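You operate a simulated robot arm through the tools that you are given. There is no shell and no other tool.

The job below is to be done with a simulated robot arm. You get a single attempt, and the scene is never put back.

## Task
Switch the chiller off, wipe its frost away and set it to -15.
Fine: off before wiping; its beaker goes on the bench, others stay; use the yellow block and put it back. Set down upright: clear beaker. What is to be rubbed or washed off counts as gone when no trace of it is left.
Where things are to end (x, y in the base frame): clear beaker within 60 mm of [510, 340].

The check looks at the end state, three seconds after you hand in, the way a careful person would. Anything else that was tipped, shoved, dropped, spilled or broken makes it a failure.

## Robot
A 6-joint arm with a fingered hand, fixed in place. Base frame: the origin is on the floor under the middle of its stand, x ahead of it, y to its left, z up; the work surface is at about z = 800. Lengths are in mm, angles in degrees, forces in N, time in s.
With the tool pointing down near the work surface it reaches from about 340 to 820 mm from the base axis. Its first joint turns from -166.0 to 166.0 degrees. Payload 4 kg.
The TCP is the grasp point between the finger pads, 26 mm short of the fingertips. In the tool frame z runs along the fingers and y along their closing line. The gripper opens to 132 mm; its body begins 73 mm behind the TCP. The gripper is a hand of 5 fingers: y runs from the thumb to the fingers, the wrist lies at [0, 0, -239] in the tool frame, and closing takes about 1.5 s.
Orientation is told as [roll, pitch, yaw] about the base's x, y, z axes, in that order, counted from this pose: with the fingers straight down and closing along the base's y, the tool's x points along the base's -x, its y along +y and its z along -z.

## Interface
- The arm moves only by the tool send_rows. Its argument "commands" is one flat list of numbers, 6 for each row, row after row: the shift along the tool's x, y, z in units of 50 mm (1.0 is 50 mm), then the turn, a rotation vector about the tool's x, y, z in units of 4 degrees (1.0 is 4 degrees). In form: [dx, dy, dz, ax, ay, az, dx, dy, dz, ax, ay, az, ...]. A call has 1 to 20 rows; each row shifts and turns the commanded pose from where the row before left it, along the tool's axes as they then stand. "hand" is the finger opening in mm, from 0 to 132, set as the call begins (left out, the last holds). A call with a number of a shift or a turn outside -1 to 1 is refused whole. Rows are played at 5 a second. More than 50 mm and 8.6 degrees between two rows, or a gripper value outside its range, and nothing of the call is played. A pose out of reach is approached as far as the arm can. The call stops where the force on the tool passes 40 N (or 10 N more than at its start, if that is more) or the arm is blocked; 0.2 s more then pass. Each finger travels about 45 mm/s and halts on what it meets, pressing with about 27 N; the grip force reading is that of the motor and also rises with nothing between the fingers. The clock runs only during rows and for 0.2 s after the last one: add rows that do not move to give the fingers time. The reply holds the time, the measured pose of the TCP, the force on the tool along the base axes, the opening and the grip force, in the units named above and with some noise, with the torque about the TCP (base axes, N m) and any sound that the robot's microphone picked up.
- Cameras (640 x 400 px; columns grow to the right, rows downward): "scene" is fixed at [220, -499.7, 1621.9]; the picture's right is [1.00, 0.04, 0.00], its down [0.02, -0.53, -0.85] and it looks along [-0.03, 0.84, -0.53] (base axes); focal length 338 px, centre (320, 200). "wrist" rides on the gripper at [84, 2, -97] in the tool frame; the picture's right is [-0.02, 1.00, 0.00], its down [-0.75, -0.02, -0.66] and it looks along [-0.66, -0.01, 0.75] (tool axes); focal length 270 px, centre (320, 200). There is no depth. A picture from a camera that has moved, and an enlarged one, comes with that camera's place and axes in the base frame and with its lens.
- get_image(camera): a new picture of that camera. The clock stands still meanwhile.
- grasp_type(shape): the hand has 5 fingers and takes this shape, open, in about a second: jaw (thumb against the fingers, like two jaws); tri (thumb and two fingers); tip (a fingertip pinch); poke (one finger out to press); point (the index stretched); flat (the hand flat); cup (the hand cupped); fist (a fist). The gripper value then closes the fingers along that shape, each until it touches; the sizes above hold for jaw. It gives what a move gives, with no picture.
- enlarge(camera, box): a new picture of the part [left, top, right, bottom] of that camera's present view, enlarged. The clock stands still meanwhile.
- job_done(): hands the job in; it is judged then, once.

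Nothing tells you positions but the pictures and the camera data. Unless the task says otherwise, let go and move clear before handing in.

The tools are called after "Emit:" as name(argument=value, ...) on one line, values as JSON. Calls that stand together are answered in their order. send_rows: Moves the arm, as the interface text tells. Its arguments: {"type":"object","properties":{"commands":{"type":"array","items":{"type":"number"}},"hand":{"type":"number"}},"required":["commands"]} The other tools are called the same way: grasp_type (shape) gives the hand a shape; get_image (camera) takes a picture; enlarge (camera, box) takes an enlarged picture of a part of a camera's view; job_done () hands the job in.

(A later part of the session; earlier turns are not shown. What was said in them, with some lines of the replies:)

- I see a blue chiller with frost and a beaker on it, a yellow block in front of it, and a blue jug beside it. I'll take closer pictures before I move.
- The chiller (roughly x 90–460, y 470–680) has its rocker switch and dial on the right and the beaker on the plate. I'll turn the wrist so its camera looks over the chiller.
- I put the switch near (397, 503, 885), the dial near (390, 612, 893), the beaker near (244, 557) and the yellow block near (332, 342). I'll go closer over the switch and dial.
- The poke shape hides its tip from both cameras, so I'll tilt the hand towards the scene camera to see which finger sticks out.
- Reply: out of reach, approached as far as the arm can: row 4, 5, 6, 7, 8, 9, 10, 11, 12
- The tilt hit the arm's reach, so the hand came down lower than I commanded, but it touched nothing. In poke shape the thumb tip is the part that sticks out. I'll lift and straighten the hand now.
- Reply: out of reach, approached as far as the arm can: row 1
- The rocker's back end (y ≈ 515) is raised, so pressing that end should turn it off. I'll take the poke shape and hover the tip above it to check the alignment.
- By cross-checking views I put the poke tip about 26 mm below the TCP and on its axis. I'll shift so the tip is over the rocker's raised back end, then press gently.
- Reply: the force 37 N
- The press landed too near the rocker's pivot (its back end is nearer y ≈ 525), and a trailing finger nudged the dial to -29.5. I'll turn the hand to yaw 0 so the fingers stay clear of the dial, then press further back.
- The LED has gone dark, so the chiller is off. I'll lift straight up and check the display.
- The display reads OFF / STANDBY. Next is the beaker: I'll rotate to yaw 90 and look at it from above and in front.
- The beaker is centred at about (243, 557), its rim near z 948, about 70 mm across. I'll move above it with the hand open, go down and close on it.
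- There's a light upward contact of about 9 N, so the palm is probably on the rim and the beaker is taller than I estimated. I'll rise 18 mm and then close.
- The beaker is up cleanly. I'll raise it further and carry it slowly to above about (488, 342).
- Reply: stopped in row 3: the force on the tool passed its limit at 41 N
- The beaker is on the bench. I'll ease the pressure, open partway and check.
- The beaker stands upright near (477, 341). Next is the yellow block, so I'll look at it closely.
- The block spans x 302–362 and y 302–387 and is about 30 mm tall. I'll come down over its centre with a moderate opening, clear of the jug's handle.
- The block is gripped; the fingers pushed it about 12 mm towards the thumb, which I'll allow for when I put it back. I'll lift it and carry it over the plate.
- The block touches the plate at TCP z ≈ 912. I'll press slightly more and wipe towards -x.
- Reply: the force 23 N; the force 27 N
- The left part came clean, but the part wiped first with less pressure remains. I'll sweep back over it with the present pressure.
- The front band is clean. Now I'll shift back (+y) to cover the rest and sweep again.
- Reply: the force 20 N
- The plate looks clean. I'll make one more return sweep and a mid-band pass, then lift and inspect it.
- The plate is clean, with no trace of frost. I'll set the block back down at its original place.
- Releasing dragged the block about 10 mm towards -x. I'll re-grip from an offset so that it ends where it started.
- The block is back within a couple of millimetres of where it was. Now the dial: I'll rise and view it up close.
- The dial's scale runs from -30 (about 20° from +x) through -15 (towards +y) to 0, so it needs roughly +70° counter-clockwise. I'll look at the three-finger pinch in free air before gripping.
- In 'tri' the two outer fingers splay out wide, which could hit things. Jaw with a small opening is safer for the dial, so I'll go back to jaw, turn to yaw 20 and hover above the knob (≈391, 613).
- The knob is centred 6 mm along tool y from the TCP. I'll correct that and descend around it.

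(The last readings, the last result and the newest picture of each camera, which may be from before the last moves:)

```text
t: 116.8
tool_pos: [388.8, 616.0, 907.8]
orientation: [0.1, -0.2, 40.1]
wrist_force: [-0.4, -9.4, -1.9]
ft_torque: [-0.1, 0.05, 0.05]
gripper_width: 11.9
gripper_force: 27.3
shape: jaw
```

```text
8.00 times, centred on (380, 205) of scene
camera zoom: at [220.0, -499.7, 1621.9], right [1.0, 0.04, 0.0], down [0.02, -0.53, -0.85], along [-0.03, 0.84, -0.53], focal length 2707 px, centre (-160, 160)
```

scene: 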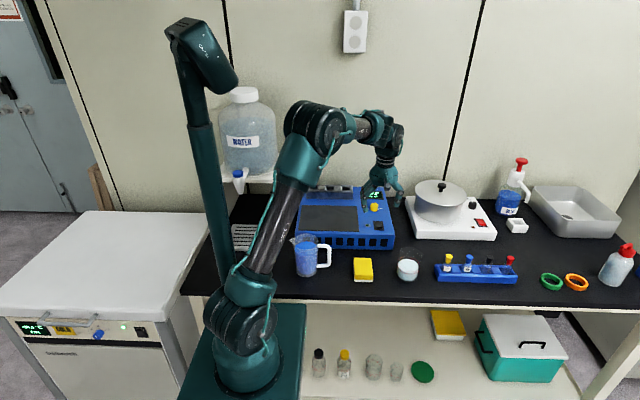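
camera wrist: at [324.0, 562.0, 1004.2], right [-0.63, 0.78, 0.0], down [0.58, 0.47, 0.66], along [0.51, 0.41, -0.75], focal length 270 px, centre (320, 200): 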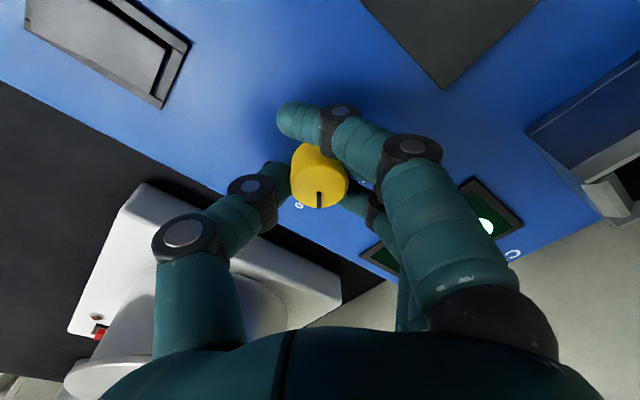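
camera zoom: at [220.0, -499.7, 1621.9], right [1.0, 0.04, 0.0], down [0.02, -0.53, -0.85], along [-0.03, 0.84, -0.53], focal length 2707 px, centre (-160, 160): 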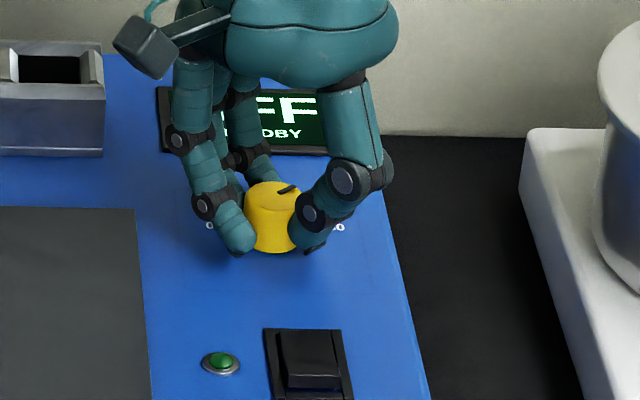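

The knob is turning with the hand. I'll continue to 90°.

Emit:
send_rows(commands=[0, 0, 0, 0, 0, -1, 0, 0, 0, 0, 0, -1, 0, 0, 0, 0, 0, -1, 0, 0, 0, 0, 0, -1, 0, 0, 0, 0, 0, -1, 0, 0, 0, 0, 0, -1, 0, 0, 0, 0, 0, -1, 0, 0, 0, 0, 0, -1, 0, 0, 0, 0, 0, -1, 0, 0, 0, 0, 0, -1, 0, 0, 0, 0, 0, -1, 0, 0, 0, 0, 0, -1, 0, 0, 0, 0, 0, -0.5, 0, 0, 0, 0, 0, 0])

Emit:
enlarge(camera="wrist", box=[250, 110, 400, 240])

Emit:
enlarge(camera="scene", box=[350, 180, 410, 230])

```text
t: 119.8
tool_pos: [388.0, 617.4, 908.0]
orientation: [-0.2, -0.2, 90.0]
wrist_force: [4.0, -5.9, -1.7]
ft_torque: [-0.09, 0.11, 0.0]
gripper_width: 11.0
gripper_force: 27.2
shape: jaw
```

```text
3.08 times, centred on (325, 175) of wrist
camera zoom: at [388.1, 530.8, 1004.3], right [-1.0, 0.02, 0.0], down [0.01, 0.75, 0.66], along [0.02, 0.66, -0.75], focal length 832 px, centre (305, 277)
```

zoom: 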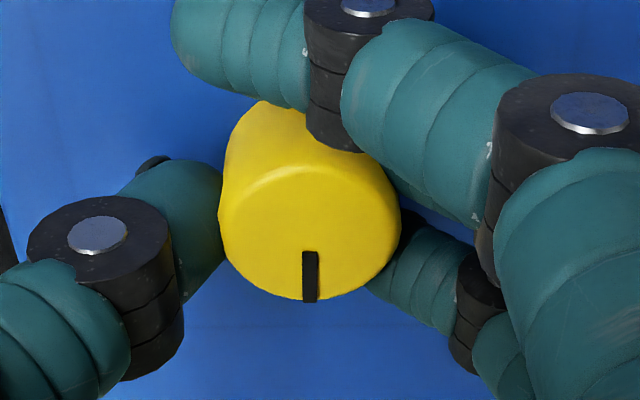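

```text
8.00 times, centred on (380, 205) of scene
camera zoom: at [220.0, -499.7, 1621.9], right [1.0, 0.04, 0.0], down [0.02, -0.53, -0.85], along [-0.03, 0.84, -0.53], focal length 2707 px, centre (-160, 160)
```

zoom: 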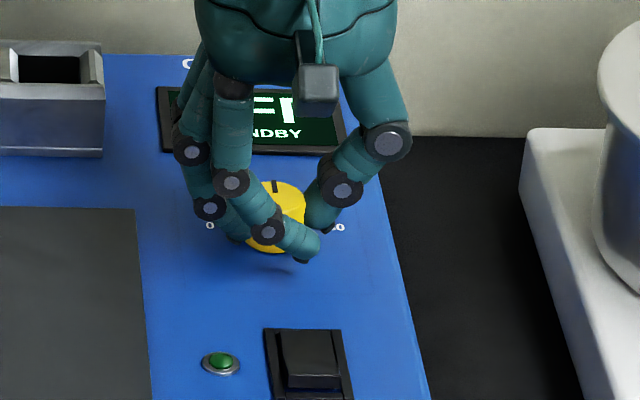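

The pointer now faces straight back. I'll release and check it against the -15 mark.

Emit:
send_rows(commands=[0, 0, 0, 0, 0, 0, 0, 0, 0, 0, 0, 0, 0, 0, 0, 0, 0, 0, 0, 0, 0, 0, 0, 0, 0, 0, 0, 0, 0, 0], hand=66)

Emit:
enlarge(camera="wrist", box=[250, 110, 400, 240])

Emit:
send_rows(commands=[0, 0, -0.5, 0, 0, 0, 0, 0, -0.8, 0, 0, 0, 0, 0, -0.6, 0, 0, 0, 0.5, 0, 0, 0, 0, 0, 0.8, 0, 0, 0, 0, 0, 0, 0, 0, 0, 0, 0])

Emit:
get_image(camera="wrist")

Emit:
enlarge(camera="scene", box=[350, 180, 410, 230])

```text
t: 121.0
tool_pos: [389.0, 616.5, 908.2]
orientation: [-0.2, 0.0, 90.1]
wrist_force: [0.3, -0.5, 0.8]
ft_torque: [-0.01, 0.0, 0.04]
gripper_width: 65.2
gripper_force: 0.1
shape: jaw
```

```text
3.08 times, centred on (325, 175) of wrist
camera zoom: at [387.7, 530.9, 1004.2], right [-1.0, 0.02, 0.0], down [0.01, 0.75, 0.66], along [0.02, 0.66, -0.75], focal length 832 px, centre (305, 277)
```

zoom: 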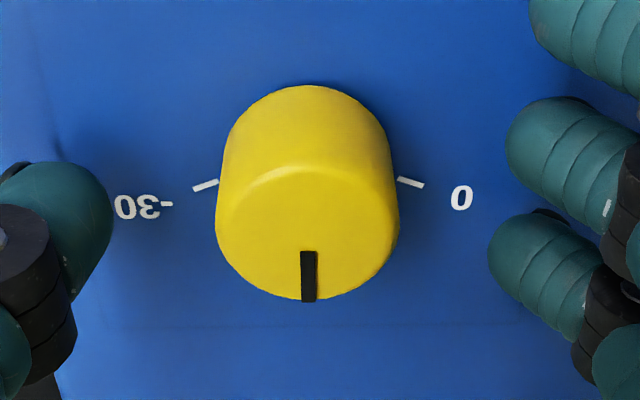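

```text
t: 122.4
tool_pos: [388.4, 551.3, 1003.1]
orientation: [-0.1, -0.1, 90.1]
wrist_force: [-0.8, -0.3, -0.1]
ft_torque: [0.03, -0.04, 0.01]
gripper_width: 65.2
gripper_force: 0.0
shape: jaw
```

```text
taken
camera wrist: at [387.2, 465.4, 1098.8], right [-1.0, 0.02, 0.0], down [0.01, 0.75, 0.66], along [0.02, 0.66, -0.75], focal length 270 px, centre (320, 200)
```

wrist: 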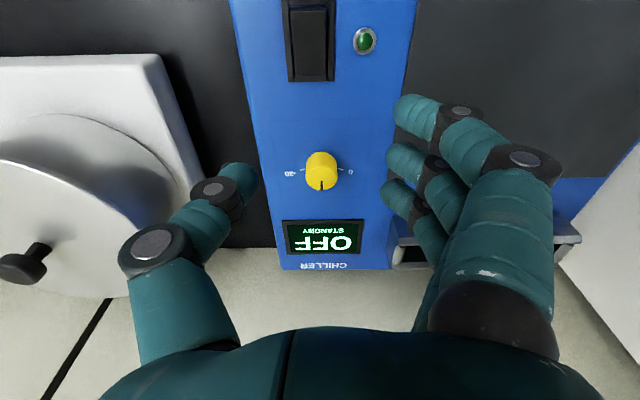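

```text
8.00 times, centred on (380, 205) of scene
camera zoom: at [220.0, -499.7, 1621.9], right [1.0, 0.04, 0.0], down [0.02, -0.53, -0.85], along [-0.03, 0.84, -0.53], focal length 2707 px, centre (-160, 160)
```

zoom: 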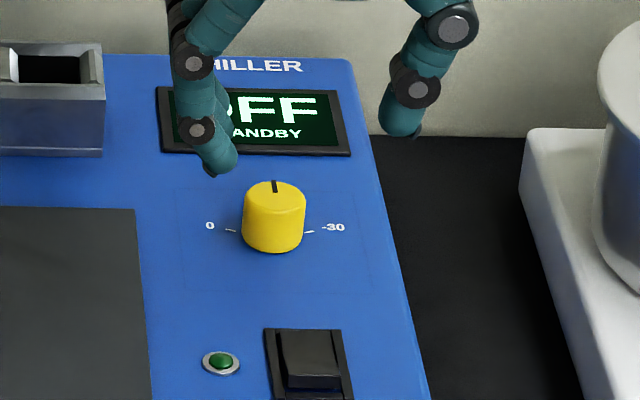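

Emit:
send_rows(commands=[-0.8, 0, 0, 0, 0, 0, -0.8, 0, 0, 0, 0, 0, 0, 0, 0, 0, 0, 0])

Emit:
get_image(camera="wrist")

Emit:
enlarge(camera="wrist", box=[270, 50, 370, 130])

```text
t: 123.2
tool_pos: [386.7, 632.9, 1004.1]
orientation: [-0.2, -0.1, 90.0]
wrist_force: [-0.1, 0.5, -0.1]
ft_torque: [0.0, 0.01, 0.01]
gripper_width: 65.1
gripper_force: 0.0
shape: jaw
```

```text
taken
camera wrist: at [386.6, 546.1, 1099.9], right [-1.0, 0.02, 0.0], down [0.01, 0.75, 0.66], along [0.02, 0.66, -0.75], focal length 270 px, centre (320, 200)
```

wrist: 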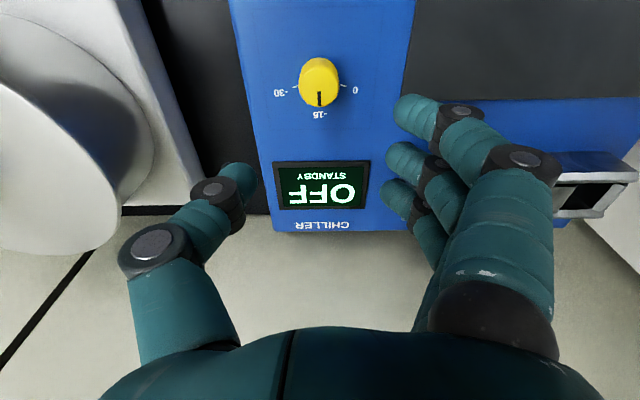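

```text
5.00 times, centred on (320, 90) of wrist
camera zoom: at [386.6, 546.1, 1099.9], right [-1.0, 0.02, 0.0], down [0.01, 0.75, 0.66], along [0.02, 0.66, -0.75], focal length 1351 px, centre (320, 750)
```

zoom: 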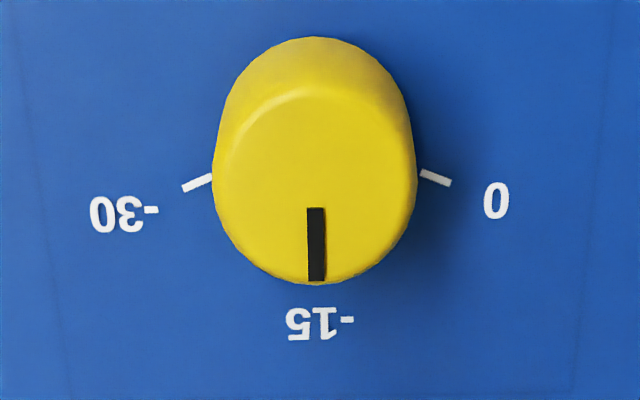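

The pointer sits exactly on the -15 mark. I'll move the arm clear and inspect everything.

Emit:
send_rows(commands=[0, 0, -0.9, 0, 0, 0, 0, 0, -0.9, 0, 0, 0, 0.5, 0, -0.7, 0, 0, 0, 0.9, 0, 0, 0, 0, 0, 0.9, 0, 0, 0, 0, 0, 0.9, 0, 0, 0, 0, 0, 0.9, 0, 0, 0, 0, 0, 0.9, 0, 0, 0, 0, 0, 0.9, 0, 0, 0, 0, 0, 0.9, 0, 0, 0, 0, 0, 0, 0, 0, 0, 0, 0], hand=132)

Emit:
get_image(camera="scene")

Emit:
enlarge(camera="scene", box=[290, 175, 400, 250])

Emit:
enlarge(camera="scene", box=[280, 220, 480, 310])

Emit:
get_image(camera="wrist")

```text
t: 125.6
tool_pos: [387.0, 289.2, 1125.0]
orientation: [-0.3, -0.2, 90.0]
wrist_force: [0.2, -0.2, 0.4]
ft_torque: [0.01, 0.03, 0.01]
gripper_width: 131.8
gripper_force: 0.1
shape: jaw
```

```text
taken
```

scene: 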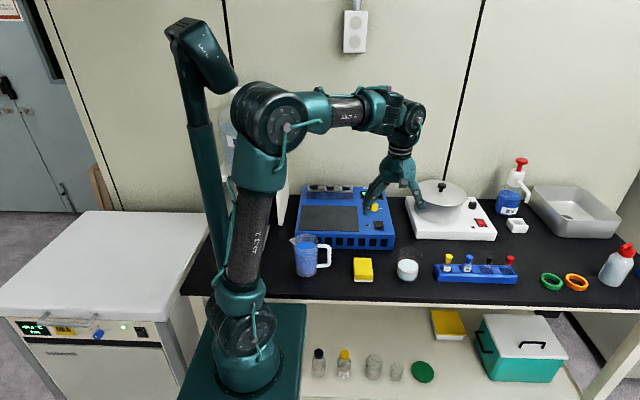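

```text
5.33 times, centred on (345, 212) of scene
camera zoom: at [220.0, -499.7, 1621.9], right [1.0, 0.04, 0.0], down [0.02, -0.53, -0.85], along [-0.03, 0.84, -0.53], focal length 1805 px, centre (187, 133)
```

zoom: 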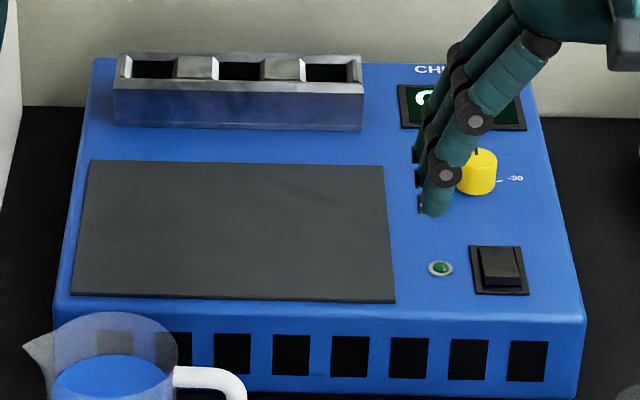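

```text
3.20 times, centred on (380, 265) of scene
camera zoom: at [220.0, -499.7, 1621.9], right [1.0, 0.04, 0.0], down [0.02, -0.53, -0.85], along [-0.03, 0.84, -0.53], focal length 1083 px, centre (128, -8)
```

zoom: 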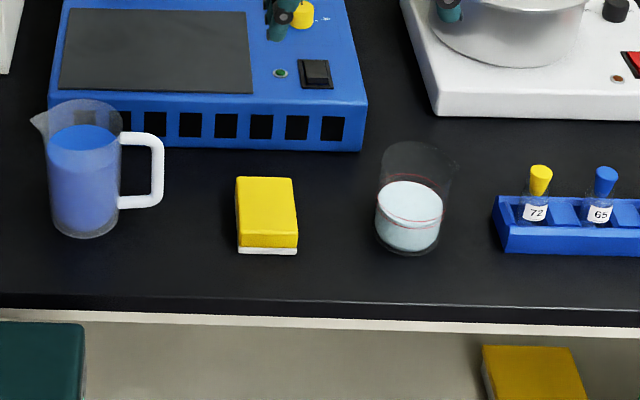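

```text
taken
camera wrist: at [387.8, 202.3, 1221.6], right [-1.0, 0.02, 0.0], down [0.01, 0.75, 0.66], along [0.02, 0.66, -0.75], focal length 270 px, centre (320, 200)
```

wrist: 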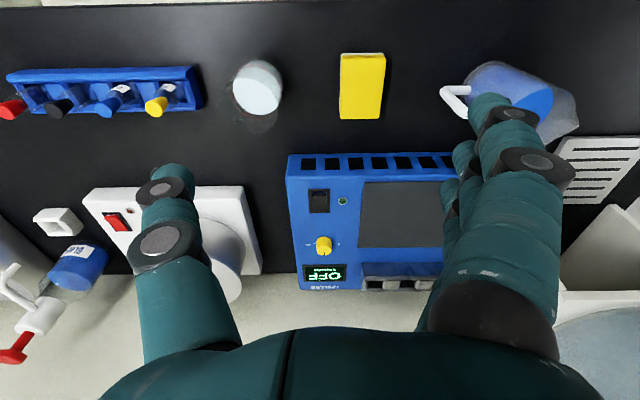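

Emit:
enlarge(camera="scene", box=[300, 200, 370, 235])

Emit:
enlarge(camera="wrist", box=[340, 150, 470, 290])

```text
9.14 times, centred on (335, 218) of scene
camera zoom: at [220.0, -499.7, 1621.9], right [1.0, 0.04, 0.0], down [0.02, -0.53, -0.85], along [-0.03, 0.84, -0.53], focal length 3094 px, centre (183, 40)
```

zoom: 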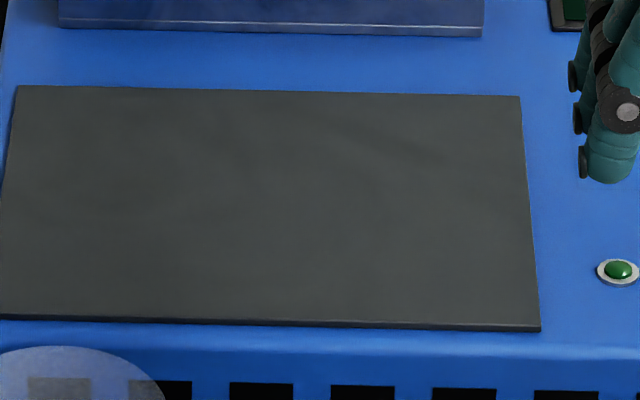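

```text
2.86 times, centred on (405, 220) of wrist
camera zoom: at [387.8, 202.3, 1221.6], right [-1.0, 0.02, 0.0], down [0.01, 0.75, 0.66], along [0.02, 0.66, -0.75], focal length 772 px, centre (77, 143)
```

zoom: 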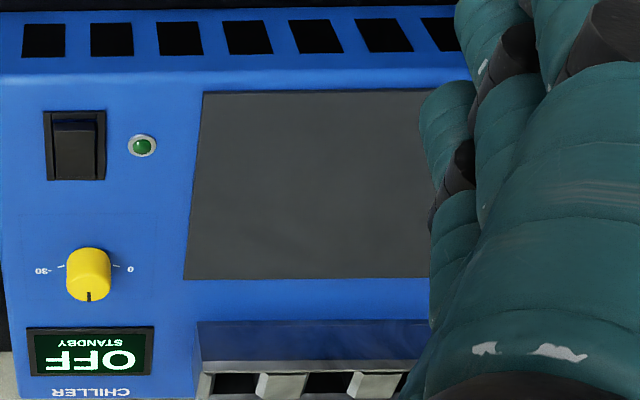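

I see a very faint shading on the plate, so I'll take a closer look with the wrist camera to be sure no trace is left.

Emit:
send_rows(commands=[-0.6, 0.7, 0.3, 0, 0, 0, -0.6, 0.7, 0.5, 0, 0, 0, -0.6, 0.7, 0.5, 0, 0, 0, -0.5, 0.7, 0.5, 0, 0, 0, -0.5, 0.5, 0.3, 0, 0, 0, 0, 0, 0, 0, 0, 0])

Emit:
get_image(camera="wrist")

Emit:
enlarge(camera="wrist", box=[230, 90, 450, 230])

```text
refused: row 2 steps farther than a row can; nothing moved
```

```text
taken
camera wrist: at [387.8, 202.3, 1221.6], right [-1.0, 0.02, 0.0], down [0.01, 0.75, 0.66], along [0.02, 0.66, -0.75], focal length 270 px, centre (320, 200)
```

wrist: 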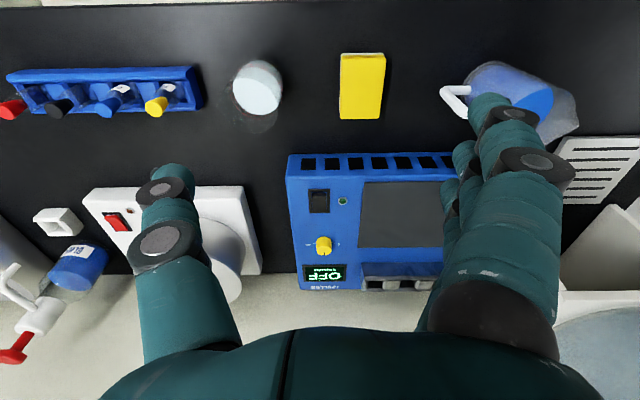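

```text
2.86 times, centred on (340, 160) of wrist
camera zoom: at [387.8, 202.3, 1221.6], right [-1.0, 0.02, 0.0], down [0.01, 0.75, 0.66], along [0.02, 0.66, -0.75], focal length 772 px, centre (263, 314)
```

zoom: 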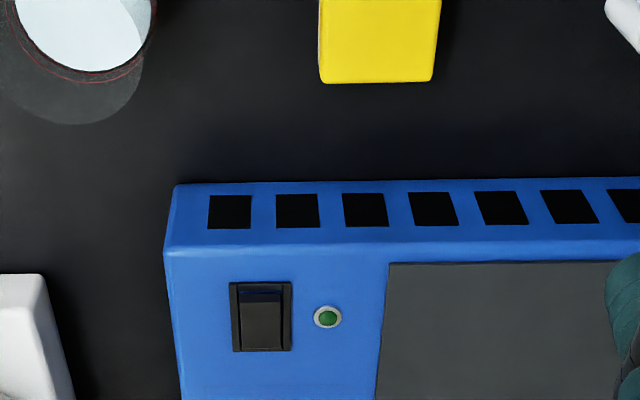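

Emit:
send_rows(commands=[-0.6, 0.7, 0.3, 0, 0, 0, -0.5, 0.7, 0.4, 0, 0, 0, -0.5, 0.7, 0.4, 0, 0, 0, -0.5, 0.7, 0.4, 0, 0, 0, -0.5, 0.5, 0.4, 0, 0, 0, 0, 0, 0, 0, 0, 0])

Emit:
get_image(camera="wrist")

Emit:
enlarge(camera="wrist", box=[230, 100, 450, 240])

```text
t: 127.0
tool_pos: [222.7, 421.0, 1032.5]
orientation: [-0.2, -0.2, 89.9]
wrist_force: [-1.0, -0.8, -1.0]
ft_torque: [-0.01, 0.02, -0.01]
gripper_width: 131.9
gripper_force: 0.1
shape: jaw
```

```text
taken
camera wrist: at [222.3, 334.7, 1127.4], right [-1.0, 0.02, 0.0], down [0.01, 0.75, 0.66], along [0.02, 0.66, -0.75], focal length 270 px, centre (320, 200)
```

wrist: 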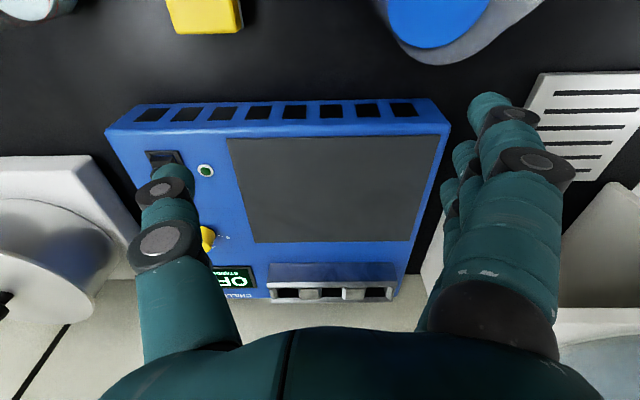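

```text
2.86 times, centred on (340, 170) of wrist
camera zoom: at [222.3, 334.7, 1127.4], right [-1.0, 0.02, 0.0], down [0.01, 0.75, 0.66], along [0.02, 0.66, -0.75], focal length 772 px, centre (263, 286)
```

zoom: 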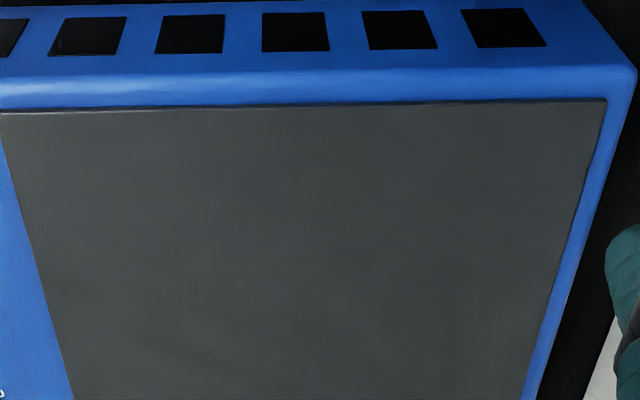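

Emit:
enlarge(camera="wrist", box=[230, 180, 430, 260])

Emit:
enlarge(camera="wrist", box=[300, 130, 420, 200])

```text
3.20 times, centred on (330, 220) of wrist
camera zoom: at [222.3, 334.7, 1127.4], right [-1.0, 0.02, 0.0], down [0.01, 0.75, 0.66], along [0.02, 0.66, -0.75], focal length 865 px, centre (288, 136)
```

zoom: 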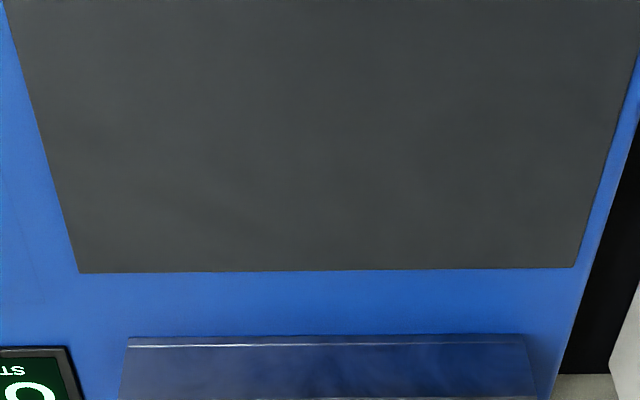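

```text
5.33 times, centred on (360, 165) of wrist
camera zoom: at [222.3, 334.7, 1127.4], right [-1.0, 0.02, 0.0], down [0.01, 0.75, 0.66], along [0.02, 0.66, -0.75], focal length 1442 px, centre (107, 387)
```

zoom: 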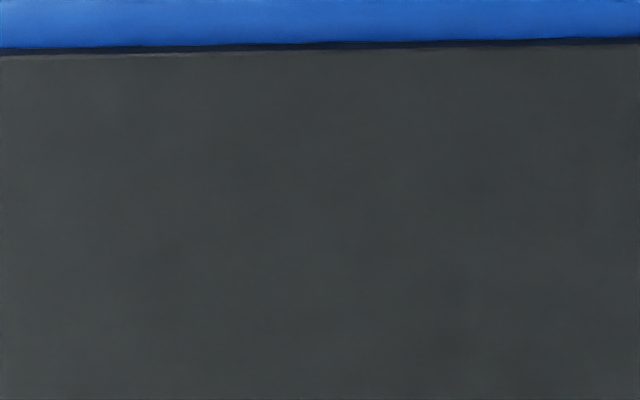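

The plate is clean, the display shows OFF, the dial is on -15, the beaker is upright about 33 mm from its target and the block is back. I'll lift the arm a little further clear and hand in.

Emit:
send_rows(commands=[0, 0, -0.8, 0, 0, 0, 0, 0, -0.8, 0, 0, 0, 0, 0, -0.8, 0, 0, 0, 0, 0, 0, 0, 0, 0, 0, 0, 0, 0, 0, 0])

Emit:
get_image(camera="scene")

```text
t: 128.2
tool_pos: [230.7, 423.2, 1143.2]
orientation: [0.3, 0.9, 89.0]
wrist_force: [0.2, 0.0, -0.3]
ft_torque: [0.01, 0.0, 0.02]
gripper_width: 131.9
gripper_force: 0.1
shape: jaw
```

```text
taken
```

scene: 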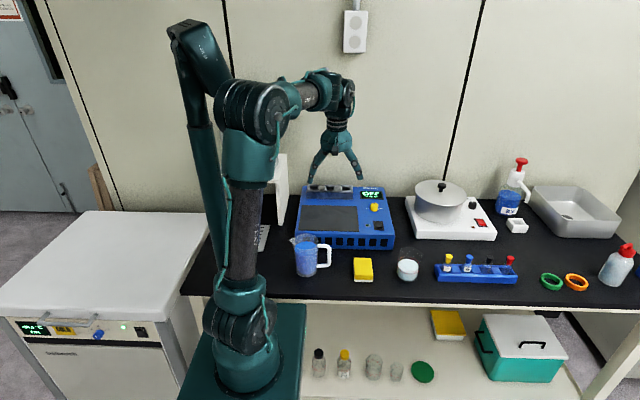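

The pose reading drifted slightly on that lift, so I'll check whether an arm link is near the water bottle.

Emit:
enlarge(camera="scene", box=[190, 60, 330, 220])

Emit:
get_image(camera="wrist")

```text
2.50 times, centred on (260, 140) of scene
camera zoom: at [220.0, -499.7, 1621.9], right [1.0, 0.04, 0.0], down [0.02, -0.53, -0.85], along [-0.03, 0.84, -0.53], focal length 846 px, centre (470, 350)
```

zoom: 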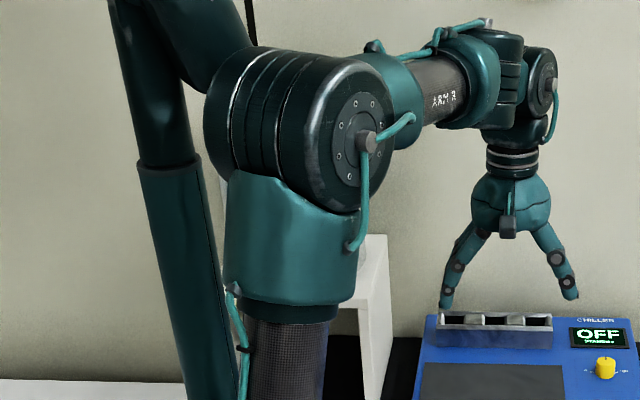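

```text
taken
camera wrist: at [228.5, 337.9, 1240.0], right [-1.0, 0.04, 0.01], down [0.03, 0.76, 0.65], along [0.02, 0.65, -0.76], focal length 270 px, centre (320, 200)
```

wrist: 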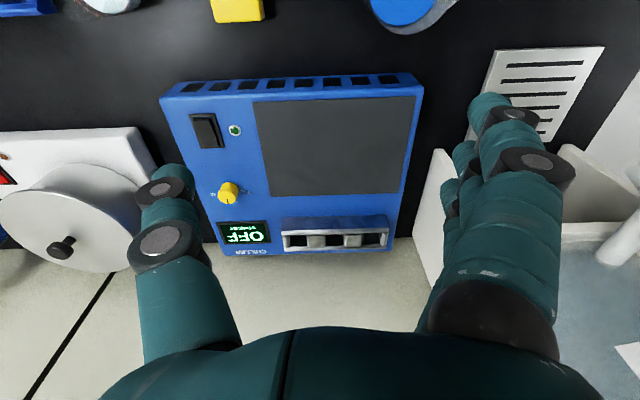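

Emit:
send_rows(commands=[0, 0, 0, 0, 0, 0, 0, 0, 0, 0, 0, 0])

```text
t: 128.8
tool_pos: [230.8, 422.1, 1143.6]
orientation: [0.3, 0.9, 88.9]
wrist_force: [0.5, -0.5, -0.4]
ft_torque: [0.01, 0.0, 0.03]
gripper_width: 132.0
gripper_force: 0.1
shape: jaw
```

The arm settles slightly off its commanded pose, so its elbow is probably leaning on the mast of its own stand. I'll back down the way I came to free it.

Emit:
send_rows(commands=[0, 0, 0.5, 0, 0, 0, 0, 0, 0.8, 0, 0, 0, 0, 0, 0.5, 0, 0, 0, 0, 0, 0, 0, 0, 0, 0, 0, 0, 0, 0, 0])

Emit:
get_image(camera="scene")

```text
t: 130.0
tool_pos: [222.7, 423.5, 1061.5]
orientation: [-0.3, -0.2, 90.0]
wrist_force: [-0.2, 1.0, -1.1]
ft_torque: [0.0, -0.01, 0.0]
gripper_width: 131.4
gripper_force: 0.1
shape: jaw
```

```text
taken
```

scene: 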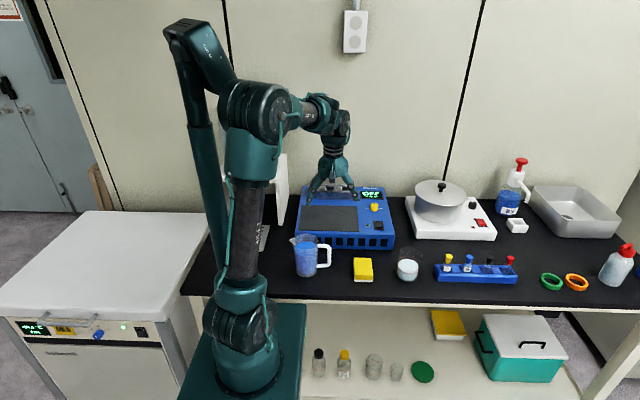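

Emit:
send_rows(commands=[0.536, -0.656, 0, 0, 0, 0, 0.536, -0.656, 0, 0, 0, 0, 0.536, -0.656, 0, 0, 0, 0, 0.536, -0.656, 0, 0, 0, 0, 0.536, -0.656, -0.2, 0, 0, 0, 0, 0, -0.8, 0, 0, 0, 0, 0, 0, 0, 0, 0, 0, 0, 0, 0, 0, 0])

Emit:
get_image(camera="scene")

Emit:
enlarge(camera="scene", box=[190, 60, 330, 280])

Emit:
get_image(camera="wrist")

```text
t: 131.8
tool_pos: [387.1, 287.0, 1112.4]
orientation: [0.0, -0.2, 89.9]
wrist_force: [0.1, -0.2, 0.4]
ft_torque: [0.0, 0.02, 0.01]
gripper_width: 131.8
gripper_force: 0.1
shape: jaw
```

```text
taken
```

scene: 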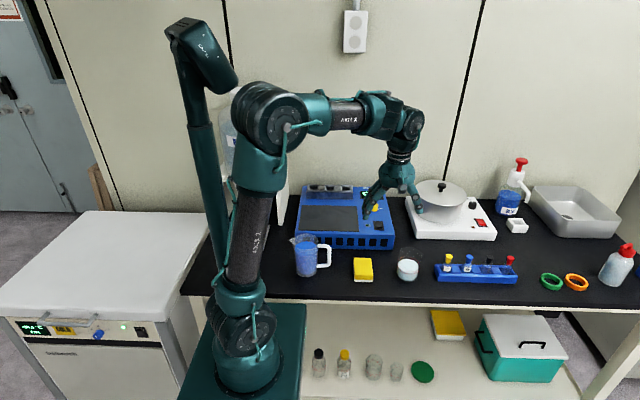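

```text
1.82 times, centred on (260, 170) of scene
camera zoom: at [220.0, -499.7, 1621.9], right [1.0, 0.04, 0.0], down [0.02, -0.53, -0.85], along [-0.03, 0.84, -0.53], focal length 615 px, centre (429, 254)
```

zoom: 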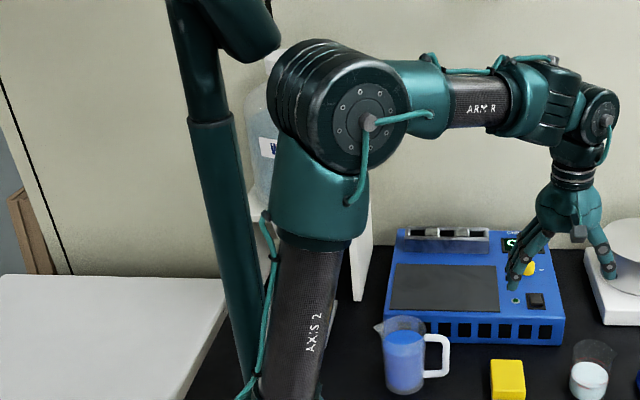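

```text
taken
camera wrist: at [386.7, 200.3, 1208.2], right [-1.0, 0.02, 0.0], down [0.01, 0.75, 0.66], along [0.02, 0.66, -0.75], focal length 270 px, centre (320, 200)
```

wrist: 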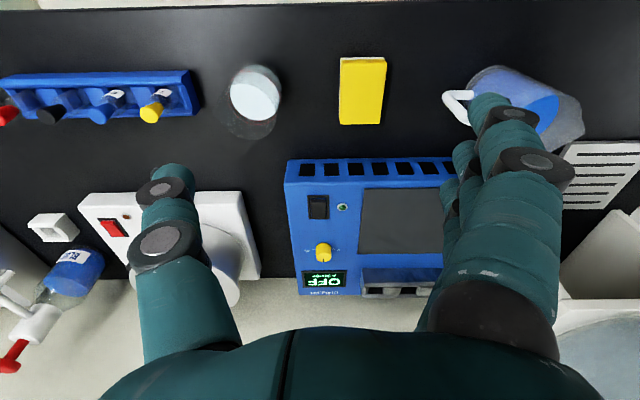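

The arm is free and clear of everything. The chiller is off with a clean plate and the dial at -15, the beaker stands upright at its spot, the block is back, and nothing else has been disturbed. I'm handing in now.

Emit:
job_done()

```text
The job is handed in.
```

I finished the job and handed it in; I haven't seen the check's verdict. How each part stood just before hand-in, going by the camera pictures:

- **Chiller off:** it was switched off before I wiped anything. The display reads OFF / STANDBY and the light is out.
- **Frost:** it is wiped off the plate, and close-up pictures show no trace left.
- **Set to -15:** the dial pointer sits on the -15 mark. The display shows no number while the chiller is off, so I could only confirm this by the mark.
- **Beaker:** it stands upright on the bench at about (477, 341), roughly 33 mm from the target.
- **Yellow block:** it is back within about 2 mm of where it started.

- **Stray bump on the switch:** my first press landed near the switch's pivot, and the display briefly read -29.5. It went back to -30.0 before I switched the chiller off.
- **Arm contact at the end:** as I backed the arm away, it came to rest slightly off its commanded position, probably leaning on its own mast. I moved it free before handing in, and nothing on the bench looks disturbed.
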